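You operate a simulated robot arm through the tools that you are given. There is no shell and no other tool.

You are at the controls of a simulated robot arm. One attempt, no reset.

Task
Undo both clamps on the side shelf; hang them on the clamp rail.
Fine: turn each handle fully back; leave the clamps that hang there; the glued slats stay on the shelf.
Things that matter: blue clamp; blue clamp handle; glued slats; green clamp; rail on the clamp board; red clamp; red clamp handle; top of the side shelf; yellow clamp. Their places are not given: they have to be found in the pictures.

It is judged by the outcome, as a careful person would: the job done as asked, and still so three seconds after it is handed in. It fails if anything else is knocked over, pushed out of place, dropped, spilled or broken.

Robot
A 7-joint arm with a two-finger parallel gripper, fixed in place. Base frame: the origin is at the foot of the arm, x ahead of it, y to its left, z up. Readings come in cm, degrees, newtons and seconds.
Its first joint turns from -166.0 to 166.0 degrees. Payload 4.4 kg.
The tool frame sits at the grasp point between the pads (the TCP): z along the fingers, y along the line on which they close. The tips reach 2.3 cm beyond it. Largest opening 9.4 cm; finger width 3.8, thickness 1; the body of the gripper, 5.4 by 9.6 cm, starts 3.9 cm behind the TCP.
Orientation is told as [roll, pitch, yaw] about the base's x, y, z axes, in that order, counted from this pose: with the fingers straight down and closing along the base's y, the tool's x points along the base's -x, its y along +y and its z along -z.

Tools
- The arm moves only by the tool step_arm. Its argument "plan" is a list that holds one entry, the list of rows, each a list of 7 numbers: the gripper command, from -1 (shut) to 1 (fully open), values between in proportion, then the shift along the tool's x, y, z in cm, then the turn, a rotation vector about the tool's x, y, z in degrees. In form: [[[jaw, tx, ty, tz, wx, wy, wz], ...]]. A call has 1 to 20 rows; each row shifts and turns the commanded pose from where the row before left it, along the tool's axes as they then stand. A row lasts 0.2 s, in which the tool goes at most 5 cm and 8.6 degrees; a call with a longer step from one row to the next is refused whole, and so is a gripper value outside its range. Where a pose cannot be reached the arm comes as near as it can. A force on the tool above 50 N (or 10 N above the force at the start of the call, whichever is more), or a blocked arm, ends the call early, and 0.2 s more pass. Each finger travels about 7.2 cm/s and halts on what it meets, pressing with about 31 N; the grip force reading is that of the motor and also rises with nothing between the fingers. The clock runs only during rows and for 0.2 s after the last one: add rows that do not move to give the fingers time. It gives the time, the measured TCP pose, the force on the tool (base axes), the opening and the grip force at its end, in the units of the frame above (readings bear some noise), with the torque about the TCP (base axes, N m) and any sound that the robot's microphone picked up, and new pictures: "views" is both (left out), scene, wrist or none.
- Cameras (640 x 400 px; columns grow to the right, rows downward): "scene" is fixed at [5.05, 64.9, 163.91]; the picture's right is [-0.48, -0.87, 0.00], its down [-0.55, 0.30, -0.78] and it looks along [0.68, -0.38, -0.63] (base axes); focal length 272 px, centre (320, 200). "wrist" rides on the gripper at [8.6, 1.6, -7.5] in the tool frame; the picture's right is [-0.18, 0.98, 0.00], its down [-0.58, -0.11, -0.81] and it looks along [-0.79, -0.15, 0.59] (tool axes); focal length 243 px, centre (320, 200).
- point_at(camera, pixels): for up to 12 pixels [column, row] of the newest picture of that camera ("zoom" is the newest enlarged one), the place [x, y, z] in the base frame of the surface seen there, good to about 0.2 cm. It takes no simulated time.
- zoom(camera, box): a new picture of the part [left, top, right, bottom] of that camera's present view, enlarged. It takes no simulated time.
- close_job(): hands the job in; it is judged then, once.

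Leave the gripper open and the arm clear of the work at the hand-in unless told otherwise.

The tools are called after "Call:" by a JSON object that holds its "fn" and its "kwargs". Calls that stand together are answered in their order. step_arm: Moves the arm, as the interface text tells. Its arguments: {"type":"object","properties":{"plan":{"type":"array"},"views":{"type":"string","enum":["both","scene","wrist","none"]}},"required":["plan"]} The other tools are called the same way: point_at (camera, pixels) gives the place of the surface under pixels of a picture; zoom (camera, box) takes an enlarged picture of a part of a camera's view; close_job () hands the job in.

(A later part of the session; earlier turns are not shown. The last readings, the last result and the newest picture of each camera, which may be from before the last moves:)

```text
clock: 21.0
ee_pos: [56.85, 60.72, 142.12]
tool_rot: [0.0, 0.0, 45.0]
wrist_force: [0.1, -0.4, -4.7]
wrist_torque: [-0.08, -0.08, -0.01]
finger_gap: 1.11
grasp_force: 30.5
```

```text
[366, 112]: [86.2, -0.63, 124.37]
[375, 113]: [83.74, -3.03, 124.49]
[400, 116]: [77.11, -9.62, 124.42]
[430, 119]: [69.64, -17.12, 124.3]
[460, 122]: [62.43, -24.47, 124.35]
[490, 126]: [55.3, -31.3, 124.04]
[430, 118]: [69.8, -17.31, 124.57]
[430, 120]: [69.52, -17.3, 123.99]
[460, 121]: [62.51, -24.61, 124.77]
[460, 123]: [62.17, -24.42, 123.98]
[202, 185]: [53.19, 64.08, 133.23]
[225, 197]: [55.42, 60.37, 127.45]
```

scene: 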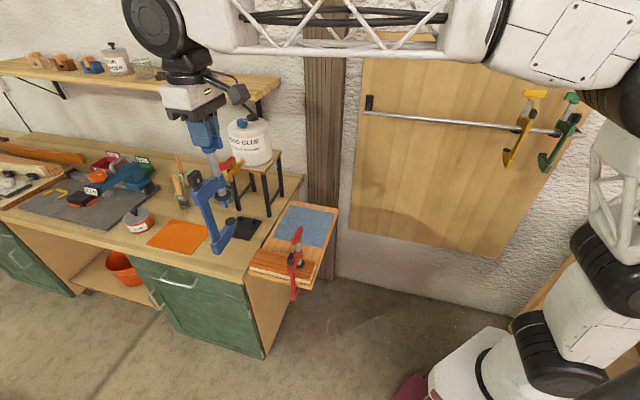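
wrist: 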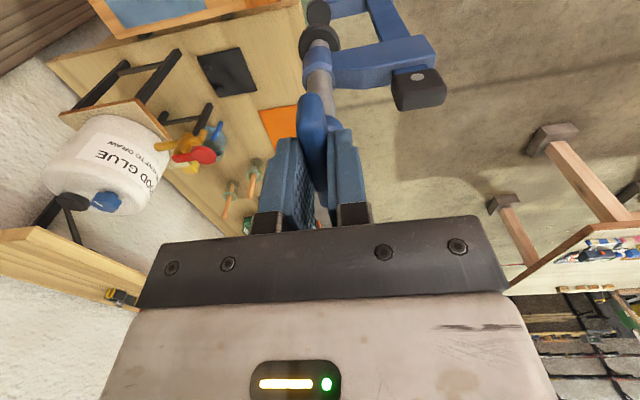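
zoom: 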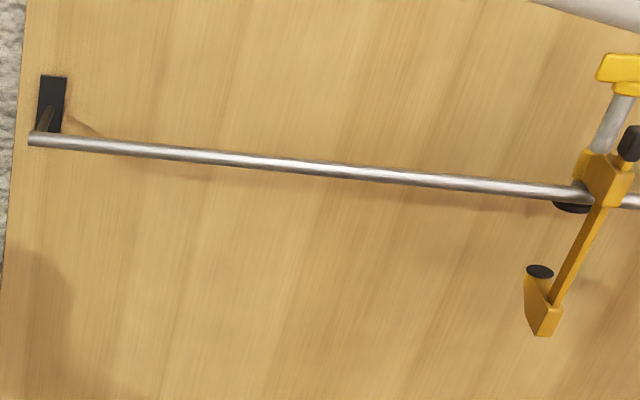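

The rail centre is at n≈61.7, its top at z≈124.8, and its left end at s≈−60 (s is the coordinate along u). I'll hang blue at s=−40. First I carry it to a point in front of the rail (n=50), keeping z=142.

Call:
{"fn": "step_arm", "kwargs": {"plan": [[[-1, 1.1, -1.35, 0, 0, 0, 0], [-1, 2.158, -2.635, 0, 0, 0, 0], [-1, 2.158, -2.635, 0, 0, 0, 0], [-1, 2.158, -2.635, 0, 0, 0, 0], [-1, 2.158, -2.635, 0, 0, 0, 0], [-1, 2.158, -2.635, 0, 0, 0, 0], [-1, 2.158, -2.635, 0, 0, 0, 0], [-1, 2.158, -2.635, 0, 0, 0, 0], [-1, 2.158, -2.635, 0, 0, 0, 0], [-1, 2.158, -2.635, 0, 0, 0, 0], [-1, 0, 0, 0, 0, 0, 0]]], "views": "both"}}

```text
clock: 23.4
ee_pos: [60.27, 27.98, 141.92]
tool_rot: [0.0, 0.0, 45.0]
wrist_force: [-0.1, 0.5, -4.6]
wrist_torque: [-0.05, -0.08, 0.0]
finger_gap: 1.14
grasp_force: 31.2
```

scene: 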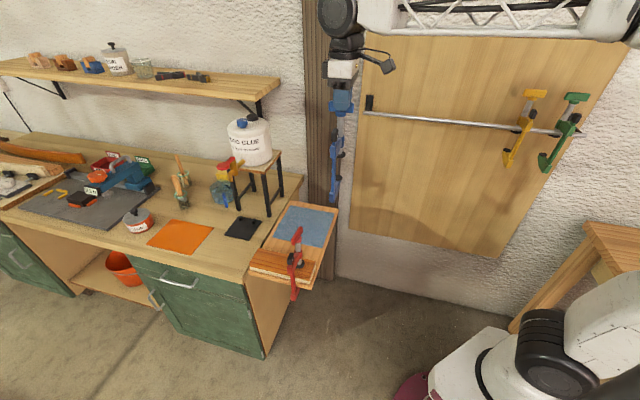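
wrist: 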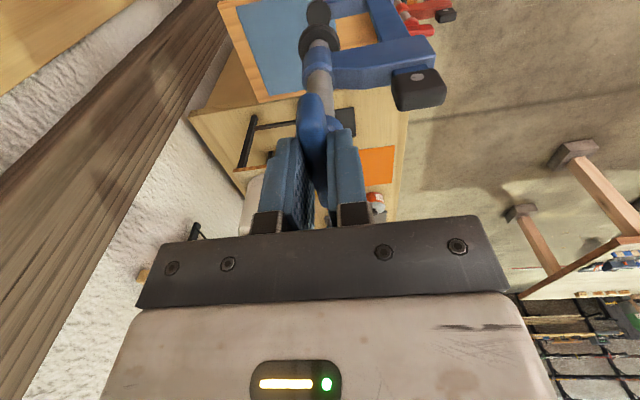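

The carry is going well. Continuing to the point in front of the rail.

Call:
{"fn": "step_arm", "kwargs": {"plan": [[[-1, 1.0, -1.2, 0, 0, 0, 0], [-1, 2.15, -2.6, 0, 0, 0, 0], [-1, 2.15, -2.6, 0, 0, 0, 0], [-1, 2.15, -2.6, 0, 0, 0, 0], [-1, 2.15, -2.6, 0, 0, 0, 0], [-1, 2.15, -2.6, 0, 0, 0, 0], [-1, 2.15, -2.6, 0, 0, 0, 0], [-1, 2.15, -2.6, 0, 0, 0, 0], [-1, 2.15, -2.6, 0, 0, 0, 0], [-1, 2.15, -2.6, 0, 0, 0, 0], [-1, 2.08, -2.53, 0, 0, 0, 0], [-1, 0, 0, 0, 0, 0, 0]]], "views": "both"}}

Call:
{"fn": "zoom", "kwargs": {"camera": "scene", "box": [340, 20, 500, 220]}}

```text
clock: 26.0
ee_pos: [63.56, -6.99, 141.74]
tool_rot: [0.0, 0.0, 45.1]
wrist_force: [-0.4, -0.5, -3.6]
wrist_torque: [-0.1, -0.09, 0.03]
finger_gap: 1.11
grasp_force: 30.7
```

scene: 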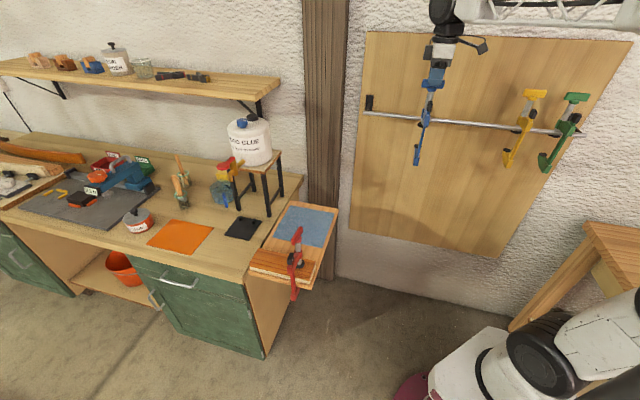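
wrist: 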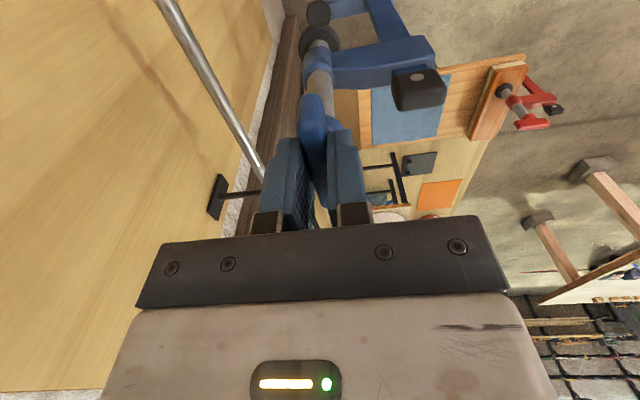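

```text
2.00 times, centred on (420, 120) of scene
```

zoom: 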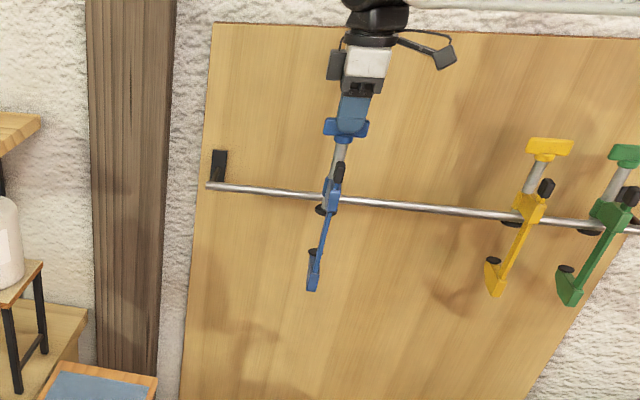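

I'll measure the pad, jaw tip and arm heights on the clamp as it hangs, before passing it over and under the rail.

Call:
{"fn": "zoom", "kwargs": {"camera": "scene", "box": [395, 70, 465, 180]}}

```text
3.64 times, centred on (430, 125) of scene
```

zoom: 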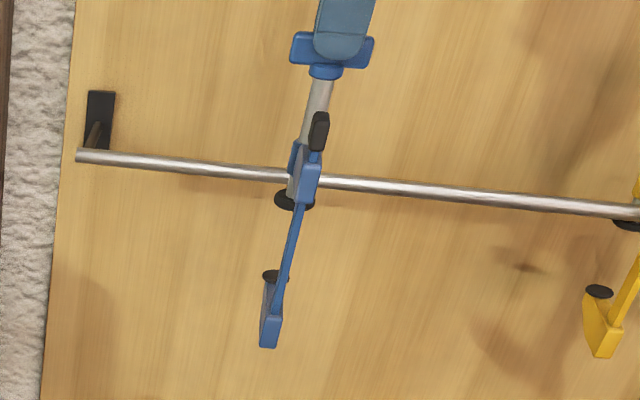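

Call:
{"fn": "point_at", "kwargs": {"camera": "zoom", "pixels": [[297, 45], [367, 50], [318, 130], [310, 165], [307, 198], [283, 200], [292, 207], [296, 160], [290, 240], [268, 275], [267, 345], [262, 310]]}}

```text
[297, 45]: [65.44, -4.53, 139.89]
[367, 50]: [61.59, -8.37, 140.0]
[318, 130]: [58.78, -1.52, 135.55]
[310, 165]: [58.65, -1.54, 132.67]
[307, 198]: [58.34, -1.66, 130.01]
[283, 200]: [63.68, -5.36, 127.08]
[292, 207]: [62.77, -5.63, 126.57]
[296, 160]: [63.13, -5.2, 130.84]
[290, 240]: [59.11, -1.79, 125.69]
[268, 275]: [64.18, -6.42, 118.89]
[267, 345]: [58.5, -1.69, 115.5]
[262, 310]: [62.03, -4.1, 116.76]
```

Measured at TCP z=141.75: pad underside ≈126.4, jaw top ≈118.9, arm underside ≈130. The rail occupies z 123.7–124.8, so it passes cleanly between pad and jaw. I'll advance 10 cm toward the wall along tool −y and check.

Call:
{"fn": "step_arm", "kwargs": {"plan": [[[-1, 0, -1.0, -0.2, 0, 0, 0], [-1, 0, -1.5, 0, 0, 0, 0], [-1, 0, -1.5, 0, 0, 0, 0], [-1, 0, -1.5, 0, 0, 0, 0], [-1, 0, -1.5, 0, 0, 0, 0], [-1, 0, -1.5, 0, 0, 0, 0], [-1, 0, -1.5, 0, 0, 0, 0], [-1, 0, 0, 0, 0, 0, 0]]], "views": "both"}}

Call:
{"fn": "zoom", "kwargs": {"camera": "scene", "box": [385, 60, 465, 180]}}

```text
clock: 27.8
ee_pos: [70.54, -13.85, 142.56]
tool_rot: [0.0, 0.0, 45.0]
wrist_force: [-0.7, -0.8, -3.3]
wrist_torque: [-0.12, -0.08, -0.02]
finger_gap: 1.12
grasp_force: 30.5
```

scene: 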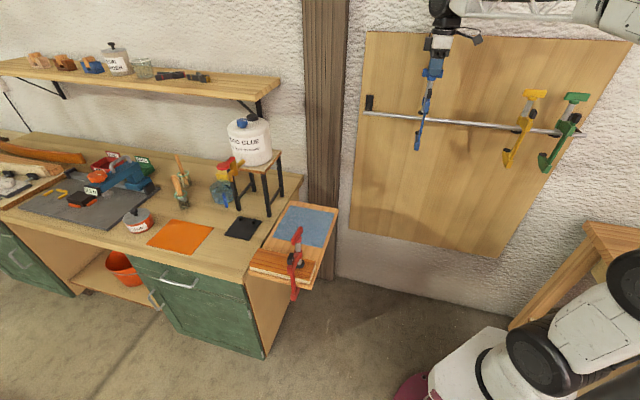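
wrist: 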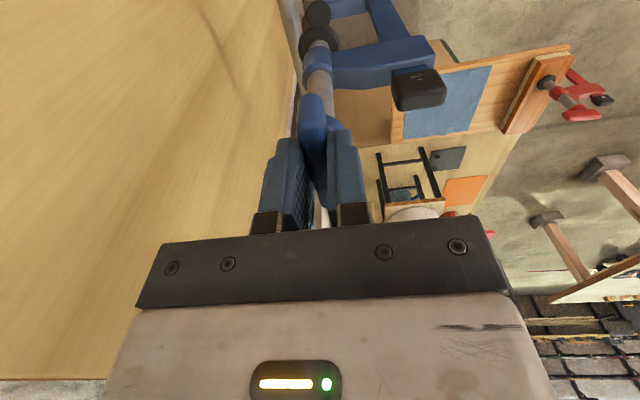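

```text
3.33 times, centred on (425, 120) of scene
```

zoom: 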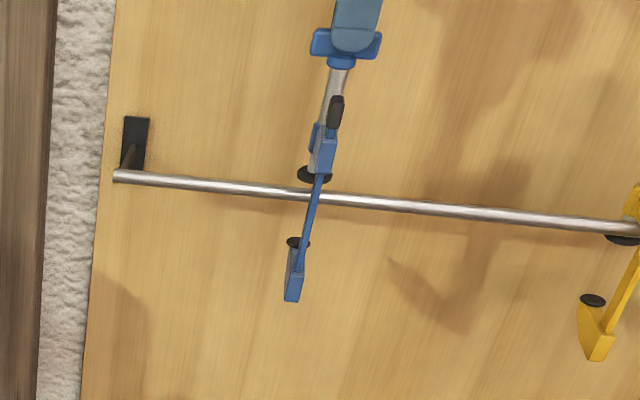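

The pad is above the rail, the jaw below it, and there's no contact force. Advancing the remaining 5.4 cm to axis n≈65.05.

Call:
{"fn": "step_arm", "kwargs": {"plan": [[[-1, 0, -1.0, 0, 0, 0, 0], [-1, 0, -1.2, 0, 0, 0, 0], [-1, 0, -1.2, 0, 0, 0, 0], [-1, 0, -1.2, 0, 0, 0, 0], [-1, 0, -0.8, 0, 0, 0, 0], [-1, 0, 0, 0, 0, 0, 0]]], "views": "both"}}

Call:
{"fn": "zoom", "kwargs": {"camera": "scene", "box": [385, 60, 465, 180]}}

```text
clock: 29.2
ee_pos: [74.19, -17.48, 142.09]
tool_rot: [0.0, 0.1, 45.0]
wrist_force: [0.2, 0.6, -3.7]
wrist_torque: [-0.09, -0.1, -0.03]
finger_gap: 1.13
grasp_force: 31.7
```

scene: 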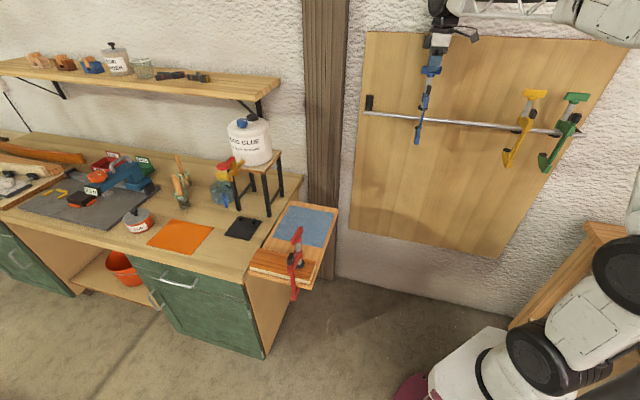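
wrist: 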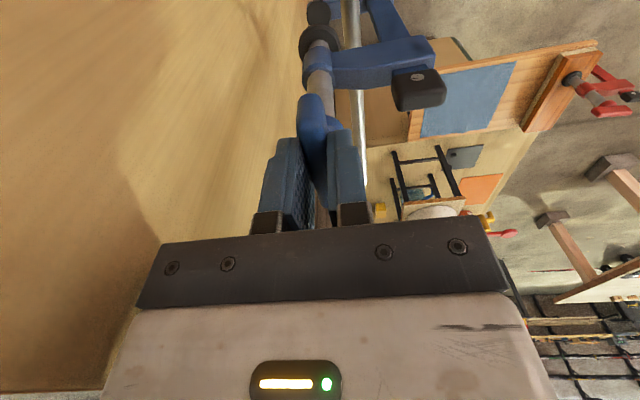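

```text
3.33 times, centred on (425, 120) of scene
```

zoom: 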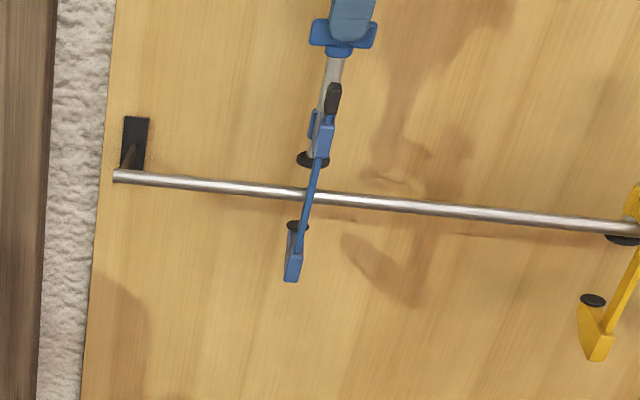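

The wrist picture shows the rail between the screw and the bar. I'll zoom in to confirm before lowering.

Call:
{"fn": "zoom", "kwargs": {"camera": "wrist", "box": [260, 0, 460, 125]}}

```text
3.20 times, centred on (360, 62) of wrist
```

zoom: 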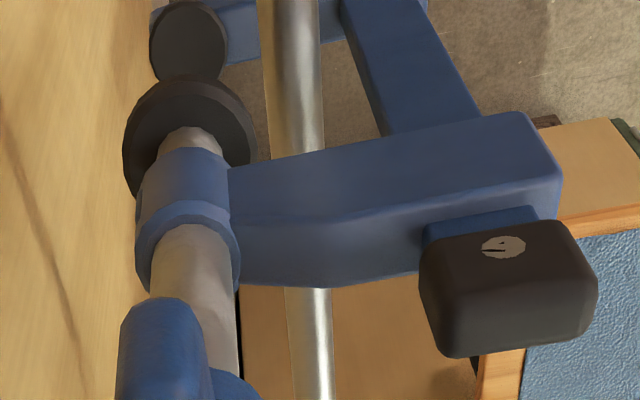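

Call:
{"fn": "point_at", "kwargs": {"camera": "zoom", "pixels": [[248, 130], [230, 100], [276, 120], [290, 120], [310, 120], [318, 60], [380, 80], [355, 30], [300, 350], [290, 330], [325, 350], [140, 170]]}}

```text
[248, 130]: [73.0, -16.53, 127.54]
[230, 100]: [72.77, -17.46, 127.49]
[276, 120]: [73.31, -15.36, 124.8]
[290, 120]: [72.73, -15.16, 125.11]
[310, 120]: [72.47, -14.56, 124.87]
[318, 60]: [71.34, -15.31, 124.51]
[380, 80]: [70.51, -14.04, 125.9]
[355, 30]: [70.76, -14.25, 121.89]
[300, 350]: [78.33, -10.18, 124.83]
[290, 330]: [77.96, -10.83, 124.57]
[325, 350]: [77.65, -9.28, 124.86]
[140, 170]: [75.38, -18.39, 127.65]
```

The rail spans n 61.2–62.8. The pad's front edge is at 63.3 and the bar's inner face at about 60.1. Shifting 0.3 cm toward the wall centres the gap. I'll do that and lower 3.5 cm gently.

Call:
{"fn": "step_arm", "kwargs": {"plan": [[[-1, 0, -0.3, 0, 0, 0, 0], [-1, 0, 0, 0, 0, 0, 0], [-1, 0, 0, 0.7, 0, 0, 0], [-1, 0, 0, 0.7, 0, 0, 0], [-1, 0, 0, 0.7, 0, 0, 0], [-1, 0, 0, 0.7, 0, 0, 0], [-1, 0, 0, 0.7, 0, 0, 0], [-1, 0, 0, 0, 0, 0, 0]]], "views": "both"}}

Call:
{"fn": "zoom", "kwargs": {"camera": "scene", "box": [385, 60, 465, 180]}}

Call:
{"fn": "zoom", "kwargs": {"camera": "wrist", "box": [260, 0, 460, 125]}}

```text
clock: 31.0
ee_pos: [74.51, -17.7, 138.87]
tool_rot: [-0.1, 0.0, 45.0]
wrist_force: [-0.6, -0.8, -4.1]
wrist_torque: [-0.09, -0.04, -0.01]
finger_gap: 1.13
grasp_force: 31.4
```

scene: 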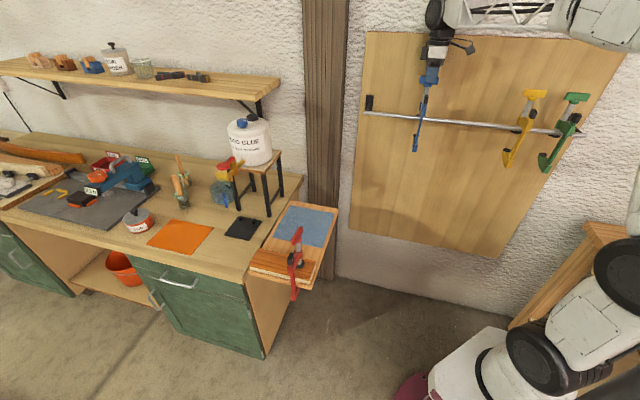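
wrist: 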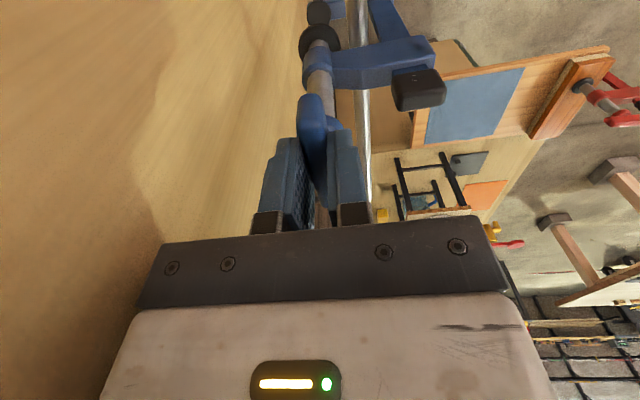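

```text
3.33 times, centred on (425, 120) of scene
```

zoom: 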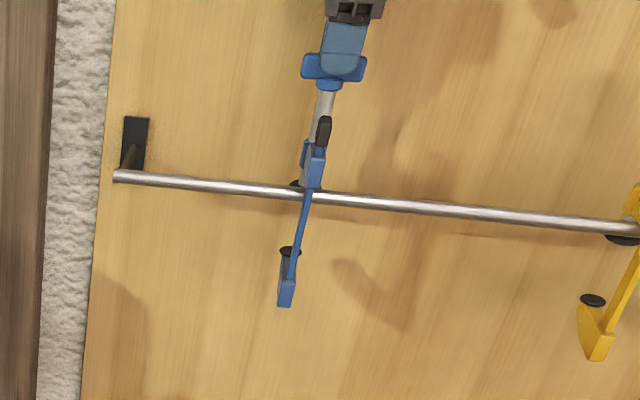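

```text
3.20 times, centred on (360, 62) of wrist
```

zoom: 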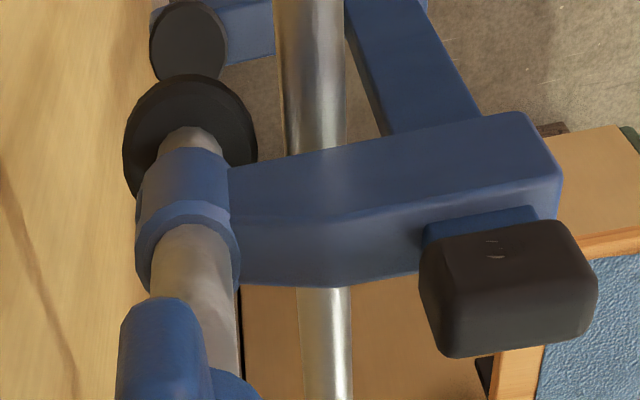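

The pad is dropping behind the rail with clearance on both sides. Lowering further in small steps until the arm rests on the rail.

Call:
{"fn": "step_arm", "kwargs": {"plan": [[[-1, 0, 0, 0.4, 0, 0, 0], [-1, 0, 0, 0.4, 0, 0, 0], [-1, 0, 0, 0.3, 0, 0, 0], [-1, 0, 0, 0, 0, 0, 0]]], "views": "none"}}

Call:
{"fn": "zoom", "kwargs": {"camera": "scene", "box": [395, 70, 455, 170]}}

```text
clock: 32.0
ee_pos: [74.36, -17.79, 137.68]
tool_rot: [0.0, 0.0, 45.0]
wrist_force: [-0.3, 0.0, -4.3]
wrist_torque: [-0.12, -0.1, -0.01]
finger_gap: 1.12
grasp_force: 30.7
```

```text
4.00 times, centred on (425, 120) of scene
```

zoom: 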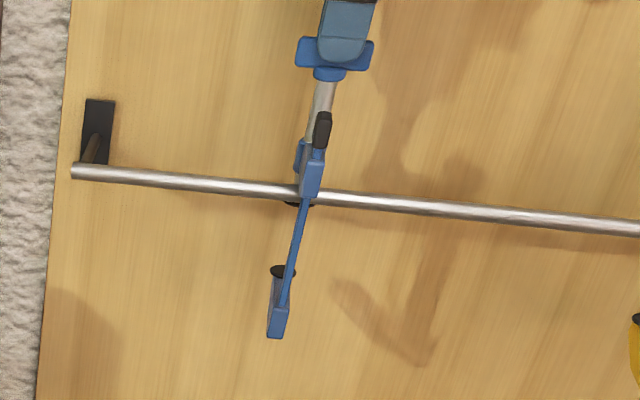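

Call:
{"fn": "step_arm", "kwargs": {"plan": [[[-1, 0, 0, 0.15, 0, 0, 0], [-1, 0, 0, 0.15, 0, 0, 0], [-1, 0, 0, 0.1, 0, 0, 0], [-1, 0, 0, 0, 0, 0, 0]]], "views": "none"}}

```text
clock: 33.0
ee_pos: [74.55, -17.83, 137.19]
tool_rot: [0.0, 0.1, 45.0]
wrist_force: [-0.2, -0.2, -3.8]
wrist_torque: [-0.09, -0.1, 0.02]
finger_gap: 1.11
grasp_force: 31.3
```

Call:
{"fn": "step_arm", "kwargs": {"plan": [[[-1, 0, 0, 0.1, 0, 0, 0], [-1, 0, 0, 0.1, 0, 0, 0], [-1, 0, 0, 0, 0, 0, 0]]], "views": "none"}}

Call:
{"fn": "zoom", "kwargs": {"camera": "scene", "box": [395, 70, 455, 170]}}

```text
clock: 33.8
ee_pos: [74.43, -17.78, 137.14]
tool_rot: [-0.1, 0.0, 45.1]
wrist_force: [5.4, -1.9, 11.8]
wrist_torque: [0.2, -0.5, -0.09]
finger_gap: 1.13
grasp_force: 30.9
```

```text
4.00 times, centred on (425, 120) of scene
```

zoom: 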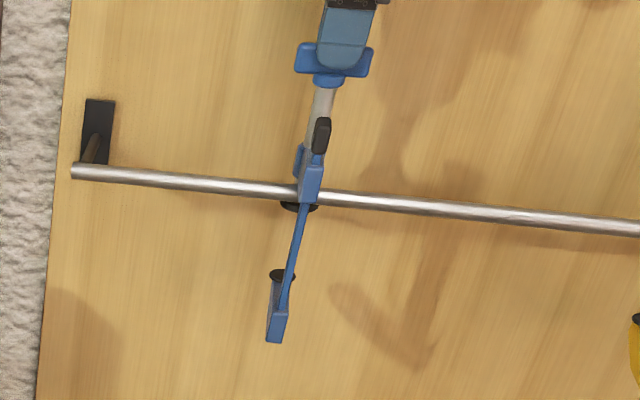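

The arm underside touched the rail at TCP z≈137.1 (Fz went from −4 to +12 N). I'll back off slightly so it only just rests there.

Call:
{"fn": "step_arm", "kwargs": {"plan": [[[-1, 0, 0, -0.1, 0, 0, 0], [-1, 0, 0, 0, 0, 0, 0], [-1, 0, 0, 0, 0, 0, 0]]], "views": "wrist"}}

Call:
{"fn": "zoom", "kwargs": {"camera": "wrist", "box": [260, 0, 460, 125]}}

```text
clock: 34.6
ee_pos: [74.39, -17.72, 137.11]
tool_rot: [0.0, 0.0, 44.9]
wrist_force: [4.2, -2.8, 11.2]
wrist_torque: [0.03, -0.36, -0.11]
finger_gap: 1.13
grasp_force: 31.2
```

wrist: 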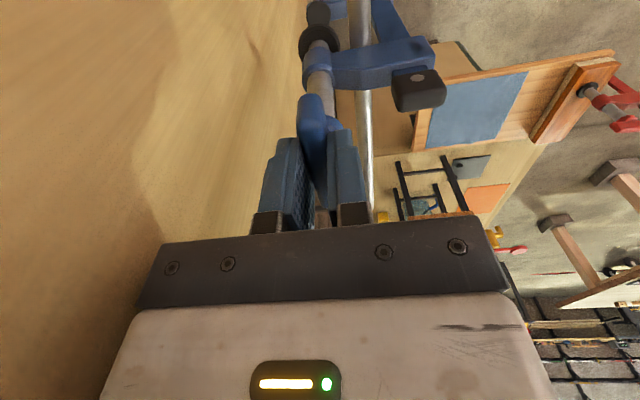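

```text
3.20 times, centred on (360, 62) of wrist
```

zoom: 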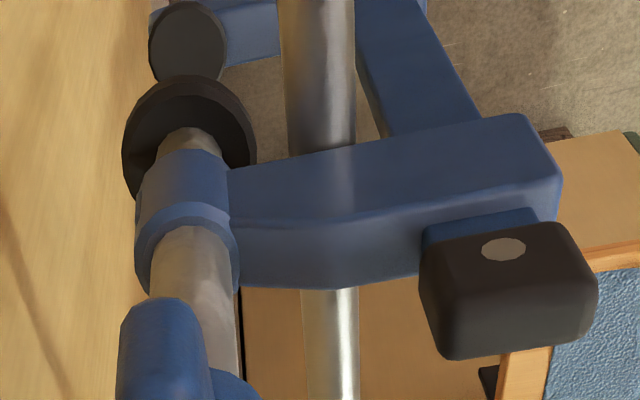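

Still +11 N; backing off another 0.1 cm.

Call:
{"fn": "step_arm", "kwargs": {"plan": [[[-1, 0, 0, -0.1, 0, 0, 0], [-1, 0, 0, 0, 0, 0, 0], [-1, 0, 0, 0, 0, 0, 0]]], "views": "none"}}

```text
clock: 35.4
ee_pos: [74.44, -17.76, 137.18]
tool_rot: [0.1, 0.0, 44.9]
wrist_force: [0.8, -2.2, 1.1]
wrist_torque: [-0.09, -0.1, 0.01]
finger_gap: 1.1
grasp_force: 30.8
```

The rail now carries the weight (Fz≈+1). The handle is perpendicular to the arm and the pad-to-arm distance matches the yellow clamp, so it's fully back. I'll open the fingers partway without moving and look.

Call:
{"fn": "step_arm", "kwargs": {"plan": [[[-0.5, 0, 0, 0, 0, 0, 0], [-0.3, 0, 0, 0, 0, 0, 0], [-0.3, 0, 0, 0, 0, 0, 0], [-0.3, 0, 0, 0, 0, 0, 0]]], "views": "wrist"}}

Call:
{"fn": "zoom", "kwargs": {"camera": "scene", "box": [395, 70, 455, 170]}}

Call:
{"fn": "zoom", "kwargs": {"camera": "wrist", "box": [260, 0, 460, 125]}}

```text
clock: 36.4
ee_pos: [74.53, -17.87, 137.33]
tool_rot: [0.0, 0.0, 45.0]
wrist_force: [-0.4, 0.4, -0.3]
wrist_torque: [-0.01, -0.02, -0.02]
finger_gap: 3.28
grasp_force: 0.1
```

wrist: 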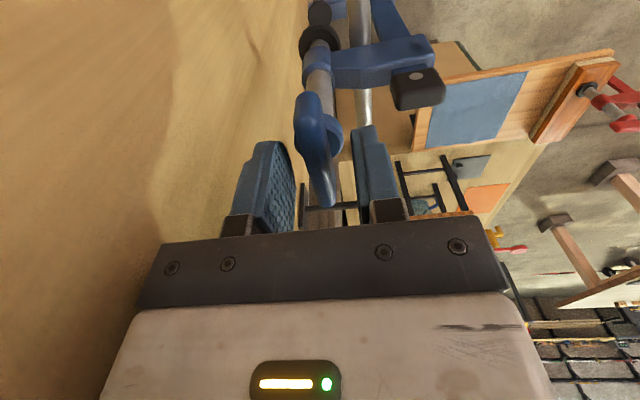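

```text
4.00 times, centred on (425, 120) of scene
```

zoom: 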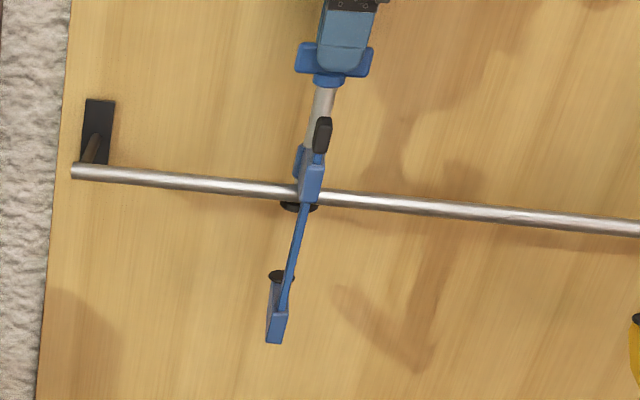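

```text
3.20 times, centred on (360, 62) of wrist
```

zoom: 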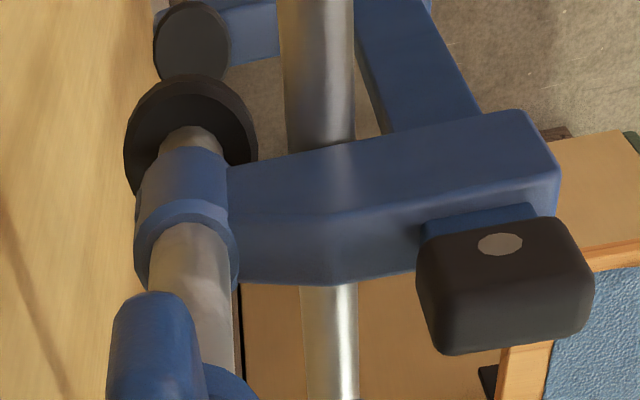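

The clamp hangs steadily on its own. I'll raise the open hand straight up off the handle and check again.

Call:
{"fn": "step_arm", "kwargs": {"plan": [[[-0.3, 0, 0, -0.5, 0, 0, 0], [-0.3, 0, 0, -1, 0, 0, 0], [-0.3, 0, 0, -2, 0, 0, 0], [-0.3, 0, 0, -3, 0, 0, 0], [-0.3, 0, 0, -3, 0, 0, 0], [-0.3, 0, 0, 0, 0, 0, 0]]], "views": "both"}}

Call:
{"fn": "zoom", "kwargs": {"camera": "scene", "box": [395, 70, 455, 170]}}

```text
clock: 37.8
ee_pos: [74.69, -17.79, 146.73]
tool_rot: [0.0, 0.0, 45.0]
wrist_force: [-0.1, -0.5, 0.6]
wrist_torque: [-0.02, 0.02, 0.01]
finger_gap: 3.3
grasp_force: 0.1
```

scene: 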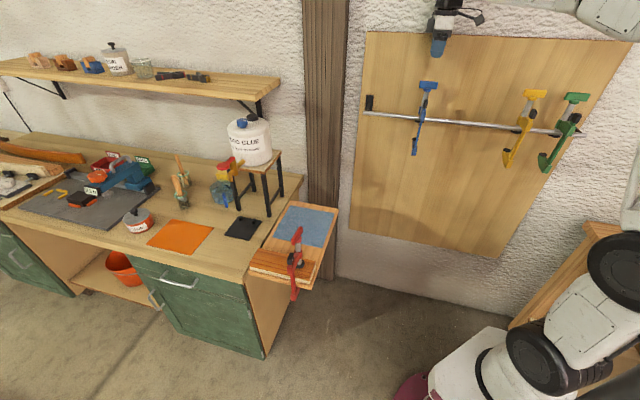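
wrist: 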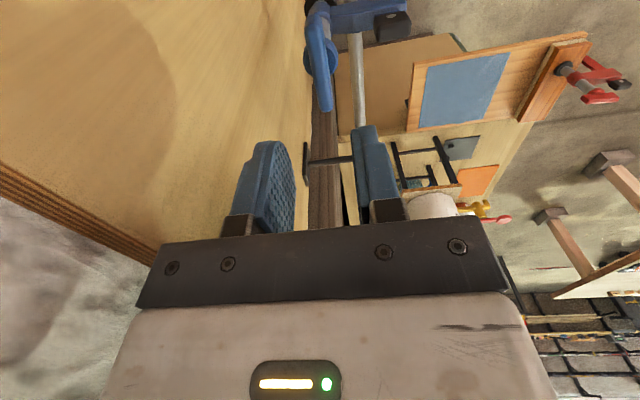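

```text
4.00 times, centred on (425, 120) of scene
```

zoom: 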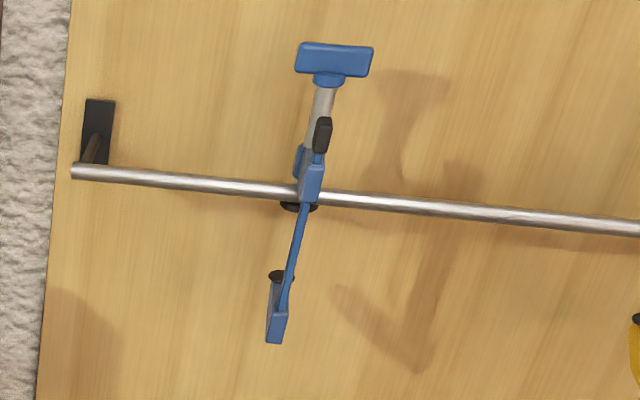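

Blue is hanging on its own. I'll measure it against the yellow clamp to confirm the screw is equally far back on both.

Call:
{"fn": "zoom", "kwargs": {"camera": "scene", "box": [405, 75, 455, 160]}}

```text
4.71 times, centred on (430, 118) of scene
```

zoom: 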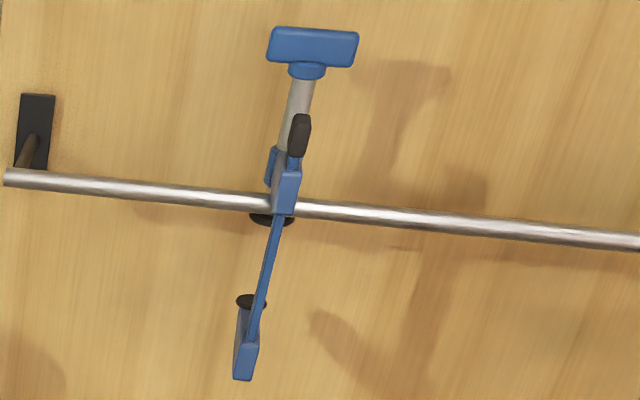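

Call:
{"fn": "point_at", "kwargs": {"camera": "zoom", "pixels": [[312, 33], [275, 55], [350, 60], [305, 72], [285, 125], [300, 120], [292, 175], [283, 208], [257, 218], [272, 165], [243, 375], [250, 300]]}}

Call:
{"fn": "zoom", "kwargs": {"camera": "scene", "box": [495, 80, 545, 165]}}

```text
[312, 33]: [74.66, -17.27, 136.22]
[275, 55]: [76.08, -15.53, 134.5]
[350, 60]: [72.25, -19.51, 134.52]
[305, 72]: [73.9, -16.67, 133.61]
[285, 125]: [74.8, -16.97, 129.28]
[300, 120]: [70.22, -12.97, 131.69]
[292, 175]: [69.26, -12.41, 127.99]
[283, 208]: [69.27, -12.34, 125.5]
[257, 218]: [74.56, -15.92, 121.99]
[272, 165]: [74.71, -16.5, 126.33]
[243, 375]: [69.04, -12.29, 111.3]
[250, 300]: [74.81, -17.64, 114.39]
```

```text
4.71 times, centred on (520, 122) of scene
```

zoom: 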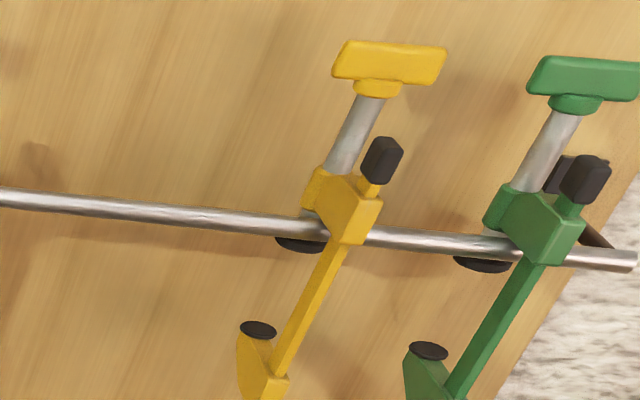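

Call:
{"fn": "point_at", "kwargs": {"camera": "zoom", "pixels": [[392, 47], [338, 72], [440, 75], [377, 88], [350, 140], [382, 160], [365, 210], [350, 240], [290, 242], [325, 185], [255, 330], [270, 385]]}}

```text
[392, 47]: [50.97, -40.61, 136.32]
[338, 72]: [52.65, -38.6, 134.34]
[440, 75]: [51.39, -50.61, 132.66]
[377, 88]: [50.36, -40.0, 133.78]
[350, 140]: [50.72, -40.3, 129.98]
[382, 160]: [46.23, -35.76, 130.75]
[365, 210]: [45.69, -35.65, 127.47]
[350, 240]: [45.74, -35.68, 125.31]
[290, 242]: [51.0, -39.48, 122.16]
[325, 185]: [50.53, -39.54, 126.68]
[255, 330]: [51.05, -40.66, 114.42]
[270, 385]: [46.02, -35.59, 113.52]
```

Blue matches yellow within noise: handle top 136.2 vs 136.3, pad 122.0 vs 122.2, arm underside 125.5 vs 125.3. So it's fully back and properly hung. Now I'll back the hand away from the wall along tool +y, then turn the yaw back to −49° for the red clamp.

Call:
{"fn": "step_arm", "kwargs": {"plan": [[[-0.3, 0, 2, 0, 0, 0, 0], [-0.3, 0, 3.5, 0, 0, 0, 0], [-0.3, 0, 3.5, 0, 0, 0, 0], [-0.3, 0, 3.5, 0, 0, 0, 0], [0, 0, 3.5, 0, 0, 0, 0], [0.5, 0, 3.5, 0, 0, 0, 0], [1, 0, 2.5, 0, 0, 0, 0], [1, 0, 0, 0, 0, 0, 7.83], [1, 0, 0, 0, 0, 0, 7.83], [1, 0, 0, 0, 0, 0, 7.83], [1, 0, 0, 0, 0, 0, 7.83], [1, 0, 0, 0, 0, 0, 7.83], [1, 0, 0, 0, 0, 0, 7.83], [1, 0, 0, 0, 0, 0, 7.83], [1, 0, 0, 0, 0, 0, 7.83], [1, 0, 0, 0, 0, 0, 7.83], [1, 0, 0, 0, 0, 0, 7.83], [1, 0, 0, 0, 0, 0, 7.83], [1, 0, 0, 0, 0, 0, 7.87], [1, 0, 0, 0, 0, 0, 0]]], "views": "scene"}}

```text
clock: 42.0
ee_pos: [58.87, -2.36, 146.91]
tool_rot: [0.0, 0.1, -49.1]
wrist_force: [-0.2, 0.7, -0.5]
wrist_torque: [-0.02, 0.01, 0.0]
finger_gap: 9.37
grasp_force: 0.1
```

scene: 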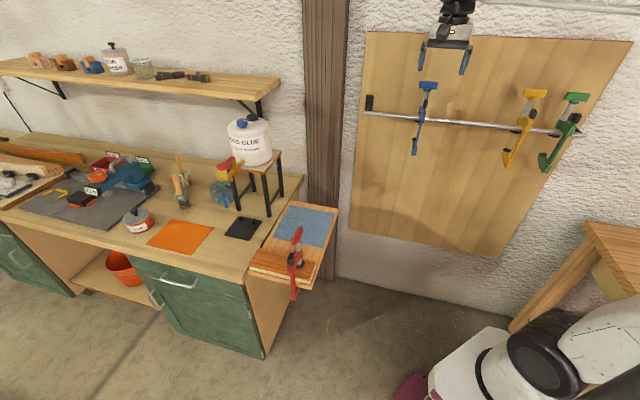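

The hand is clear of the rail and oriented for the red handle. Moving above the red clamp at about (57.25, 43.9), then down to TCP z≈120.

Call:
{"fn": "step_arm", "kwargs": {"plan": [[[1, 1.5, 1.2, 0, 0, 0, 0], [1, 2.87, 2.325, 0, 0, 0, 0], [1, 2.87, 2.325, 0, 0, 0, 0], [1, 2.87, 2.325, 0, 0, 0, 0], [1, 2.87, 2.325, 0, 0, 0, 0], [1, 2.87, 2.325, 0, 0, 0, 0], [1, 2.87, 2.325, 0, 0, 0, 0], [1, 2.87, 2.325, 0, 0, 0, 0], [1, 2.87, 2.325, 0, 0, 0, 0], [1, 2.87, 2.325, 0, 0, 0, 0], [1, 2.87, 2.325, 0, 0, 0, 0], [1, 2.87, 2.325, 0, 0, 0, 0], [1, 2.9, 2.335, 0, 0, 0, 0], [1, 0, 0, 4.5, 0, 0, 0], [1, 0, 0, 4.5, 0, 0, 0], [1, 0, 0, 4.5, 0, 0, 0], [1, 0, 0, 4.5, 0, 0, 0], [1, 0, 0, 4.5, 0, 0, 0], [1, 0, 0, 4.4, 0, 0, 0], [1, 0, 0, 0, 0, 0, 0]]], "views": "both"}}

Call:
{"fn": "zoom", "kwargs": {"camera": "wrist", "box": [220, 0, 420, 125]}}

```text
clock: 46.2
ee_pos: [57.19, 43.91, 119.94]
tool_rot: [0.0, 0.0, -49.0]
wrist_force: [1.1, -0.4, 0.3]
wrist_torque: [-0.01, -0.01, -0.01]
finger_gap: 9.39
grasp_force: 0.0
```

scene: 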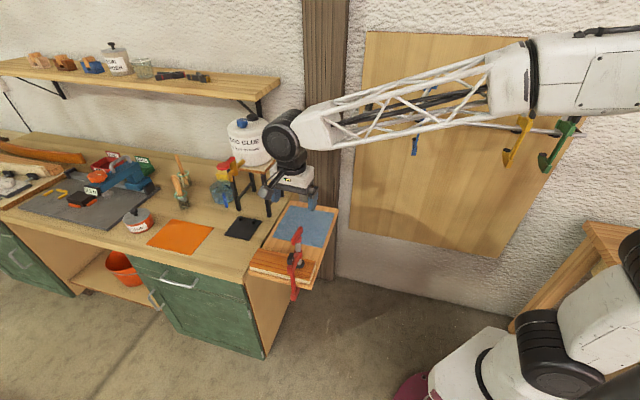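
wrist: 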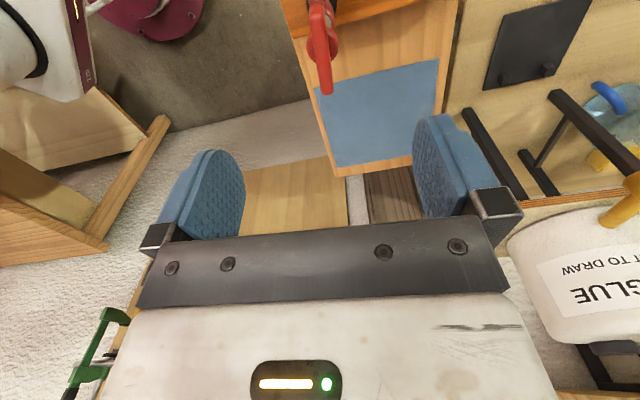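

```text
3.20 times, centred on (320, 62) of wrist
```

zoom: 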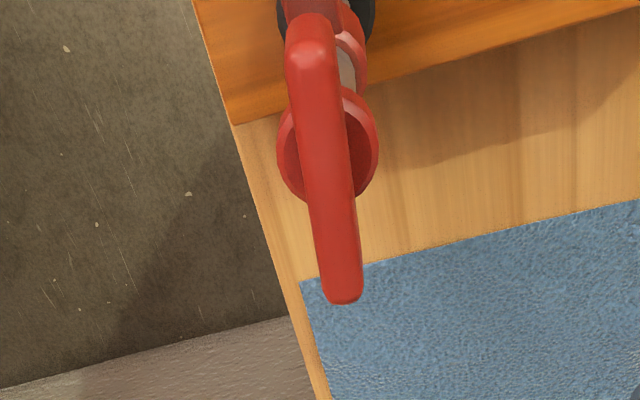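

The red handle is centred under the hand and aligned within about 1.5°. I'll go down so the tips stop just above its collar (TCP z≈107.1).

Call:
{"fn": "step_arm", "kwargs": {"plan": [[[1, -0.15, 0.1, 4, 0, 0, 0], [1, 0, 0, 4, 0, 0, 0], [1, 0, 0, 2.5, 0, 0, 0], [1, 0, 0, 1.5, 0, 0, 0], [1, 0, 0, 0.8, 0, 0, 0], [1, 0, 0, 0, 0, 0, 0]]], "views": "wrist"}}

Call:
{"fn": "zoom", "kwargs": {"camera": "scene", "box": [250, 190, 350, 300]}}

```text
clock: 47.6
ee_pos: [57.5, 43.82, 107.04]
tool_rot: [0.1, 0.0, -48.9]
wrist_force: [0.3, 0.2, -0.2]
wrist_torque: [0.01, 0.03, -0.01]
finger_gap: 9.4
grasp_force: 0.0
```

wrist: 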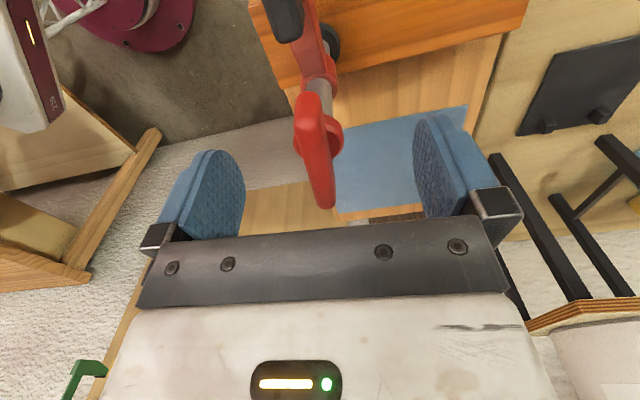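

```text
3.64 times, centred on (300, 245) of scene
```

zoom: 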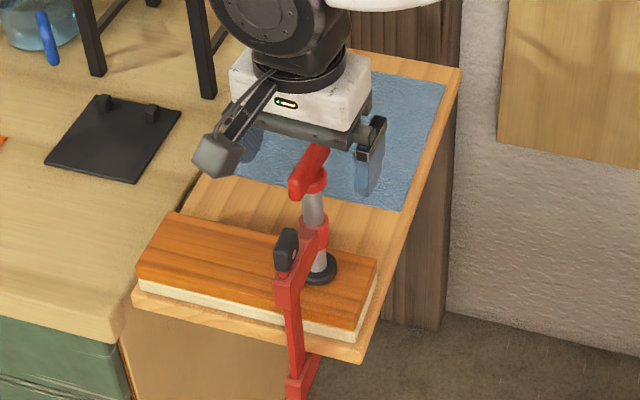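

This matches the view I had before gripping the blue handle. Closing on the red handle.

Call:
{"fn": "step_arm", "kwargs": {"plan": [[[-1, 0, 0, 0, 0, 0, 0], [-1, 0, 0, 0, 0, 0, 0], [-1, 0, 0, 0, 0, 0, 0], [-1, 0, 0, 0, 0, 0, 0], [-1, 0, 0, 0, 0, 0, 0]]], "views": "wrist"}}

Call:
{"fn": "zoom", "kwargs": {"camera": "scene", "box": [250, 190, 350, 300]}}

```text
clock: 48.8
ee_pos: [57.47, 43.82, 106.92]
tool_rot: [0.0, 0.1, -49.0]
wrist_force: [-0.8, -1.5, 0.4]
wrist_torque: [-0.14, 0.02, 0.0]
finger_gap: 1.12
grasp_force: 31.0
```

wrist: 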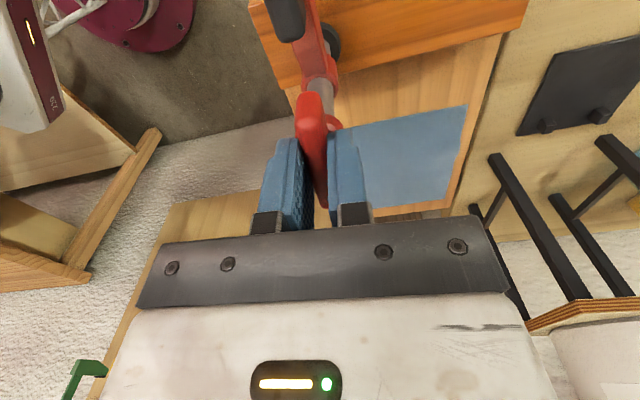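

```text
3.64 times, centred on (300, 245) of scene
```

zoom: 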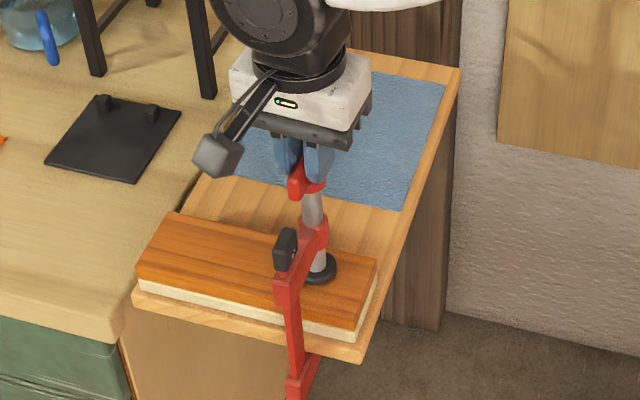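

The red handle is gripped. I'll unscrew anticlockwise, raising about 0.14 cm per 10° as learned from the blue clamp.

Call:
{"fn": "step_arm", "kwargs": {"plan": [[[-1, 0, 0, -0.07, 0, 0, -5], [-1, 0, 0, -0.07, 0, 0, -5], [-1, 0, 0, -0.07, 0, 0, -5], [-1, 0, 0, -0.07, 0, 0, -5], [-1, 0, 0, 0, 0, 0, 0]]], "views": "none"}}

```text
clock: 50.0
ee_pos: [57.37, 43.9, 107.36]
tool_rot: [0.0, 0.1, -29.0]
wrist_force: [1.7, -2.7, 0.7]
wrist_torque: [-0.52, -0.59, 0.0]
finger_gap: 1.13
grasp_force: 30.5
```

Forces are low. Another 20° at the same rate.

Call:
{"fn": "step_arm", "kwargs": {"plan": [[[-1, 0, 0, -0.07, 0, 0, -5], [-1, 0, 0, -0.07, 0, 0, -5], [-1, 0, 0, -0.07, 0, 0, -5], [-1, 0, 0, -0.07, 0, 0, -5], [-1, 0, 0, 0, 0, 0, 0]]], "views": "none"}}

Call:
{"fn": "zoom", "kwargs": {"camera": "scene", "box": [250, 190, 350, 300]}}

```text
clock: 51.2
ee_pos: [57.41, 43.76, 107.56]
tool_rot: [0.0, 0.0, -8.9]
wrist_force: [-5.2, -0.4, -0.6]
wrist_torque: [0.0, 1.01, 0.01]
finger_gap: 1.14
grasp_force: 31.0
```

```text
3.64 times, centred on (300, 245) of scene
```

zoom: 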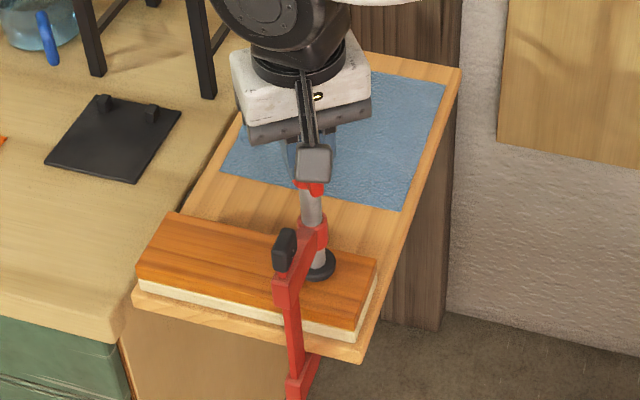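

Call:
{"fn": "step_arm", "kwargs": {"plan": [[[-1, 0, 0, -0.07, 0, 0, -5], [-1, 0, 0, -0.07, 0, 0, -5], [-1, 0, 0, -0.07, 0, 0, -5], [-1, 0, 0, -0.07, 0, 0, -5], [-1, 0, 0, 0, 0, 0, 0]]], "views": "none"}}

Call:
{"fn": "zoom", "kwargs": {"camera": "scene", "box": [250, 190, 350, 300]}}

```text
clock: 52.4
ee_pos: [57.39, 43.78, 107.85]
tool_rot: [0.0, 0.0, 10.9]
wrist_force: [-4.7, -2.1, -2.7]
wrist_torque: [-0.23, 0.85, 0.01]
finger_gap: 1.15
grasp_force: 31.2
```

```text
3.64 times, centred on (300, 245) of scene
```

zoom: 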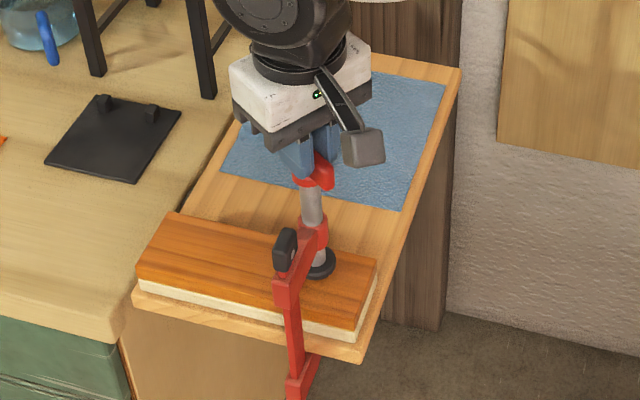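

That's 60° of turn done. Another 20°; this is where the blue clamp came loose, so I'll look right after.

Call:
{"fn": "step_arm", "kwargs": {"plan": [[[-1, 0, 0, -0.07, 0, 0, -5], [-1, 0, 0, -0.07, 0, 0, -5], [-1, 0, 0, -0.07, 0, 0, -5], [-1, 0, 0, -0.07, 0, 0, -5], [-1, 0, 0, 0, 0, 0, 0]]], "views": "wrist"}}

Call:
{"fn": "zoom", "kwargs": {"camera": "scene", "box": [250, 190, 350, 300]}}

```text
clock: 53.6
ee_pos: [57.46, 43.97, 108.39]
tool_rot: [0.0, -0.1, 30.9]
wrist_force: [0.1, 0.4, -3.4]
wrist_torque: [0.02, -0.01, 0.04]
finger_gap: 1.15
grasp_force: 31.3
```

wrist: 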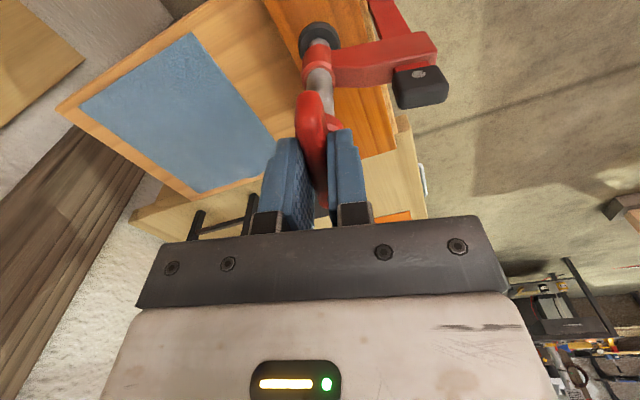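

```text
3.64 times, centred on (300, 245) of scene
```

zoom: 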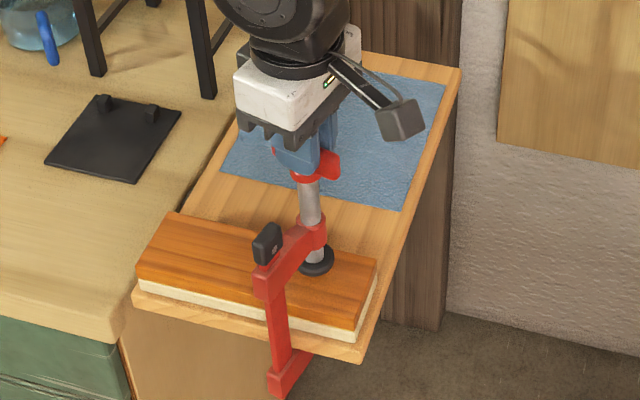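

Same behaviour: the red clamp is loose, and its arm swung to 90° from the handle (knob at (418, 85) in the wrist view, as with blue). I'll turn 14° more to square it with the shelf.

Call:
{"fn": "step_arm", "kwargs": {"plan": [[[-1, 0, 0, 0, 0, 0, -5], [-1, 0, 0, 0, 0, 0, -5], [-1, 0, 0, 0, 0, 0, -4], [-1, 0, 0, 0, 0, 0, 0], [-1, 0, 0, 0, 0, 0, 0]]], "views": "wrist"}}

Call:
{"fn": "zoom", "kwargs": {"camera": "scene", "box": [250, 190, 350, 300]}}

Call:
{"fn": "zoom", "kwargs": {"camera": "wrist", "box": [260, 0, 460, 125]}}

```text
clock: 54.8
ee_pos: [57.47, 43.87, 108.23]
tool_rot: [0.1, 0.0, 45.0]
wrist_force: [0.0, 0.3, -3.9]
wrist_torque: [-0.1, -0.09, 0.0]
finger_gap: 1.15
grasp_force: 31.2
```

wrist: 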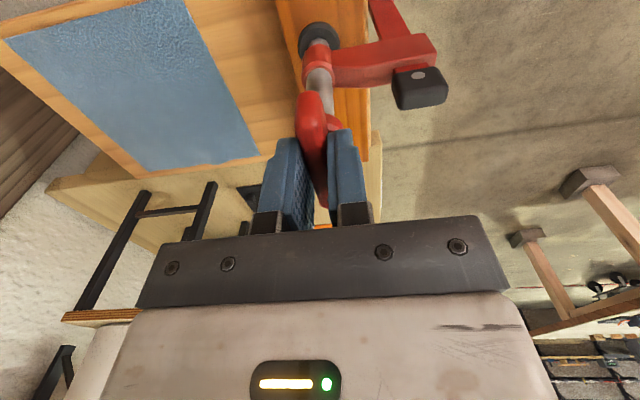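

```text
3.64 times, centred on (300, 245) of scene
```

zoom: 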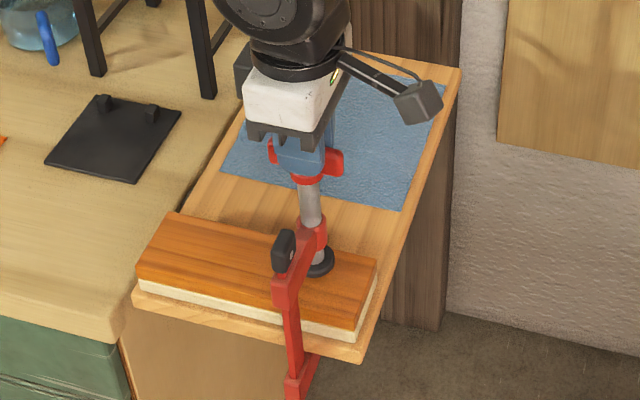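

```text
3.20 times, centred on (360, 62) of wrist
```

zoom: 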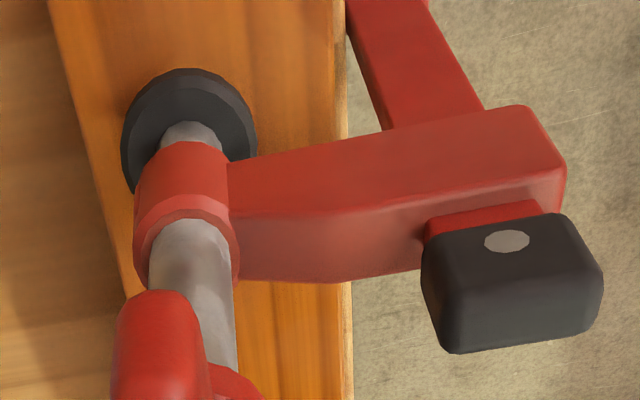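

Same geometry as blue. I'll check the pad height above the slats before sliding out.

Call:
{"fn": "point_at", "kwargs": {"camera": "zoom", "pixels": [[240, 110], [135, 130], [290, 130], [90, 200], [250, 130], [160, 90]]}}

```text
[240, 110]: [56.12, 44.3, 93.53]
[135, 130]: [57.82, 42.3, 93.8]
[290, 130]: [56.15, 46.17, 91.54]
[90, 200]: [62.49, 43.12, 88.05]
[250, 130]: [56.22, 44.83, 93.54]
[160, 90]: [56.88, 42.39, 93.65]
```

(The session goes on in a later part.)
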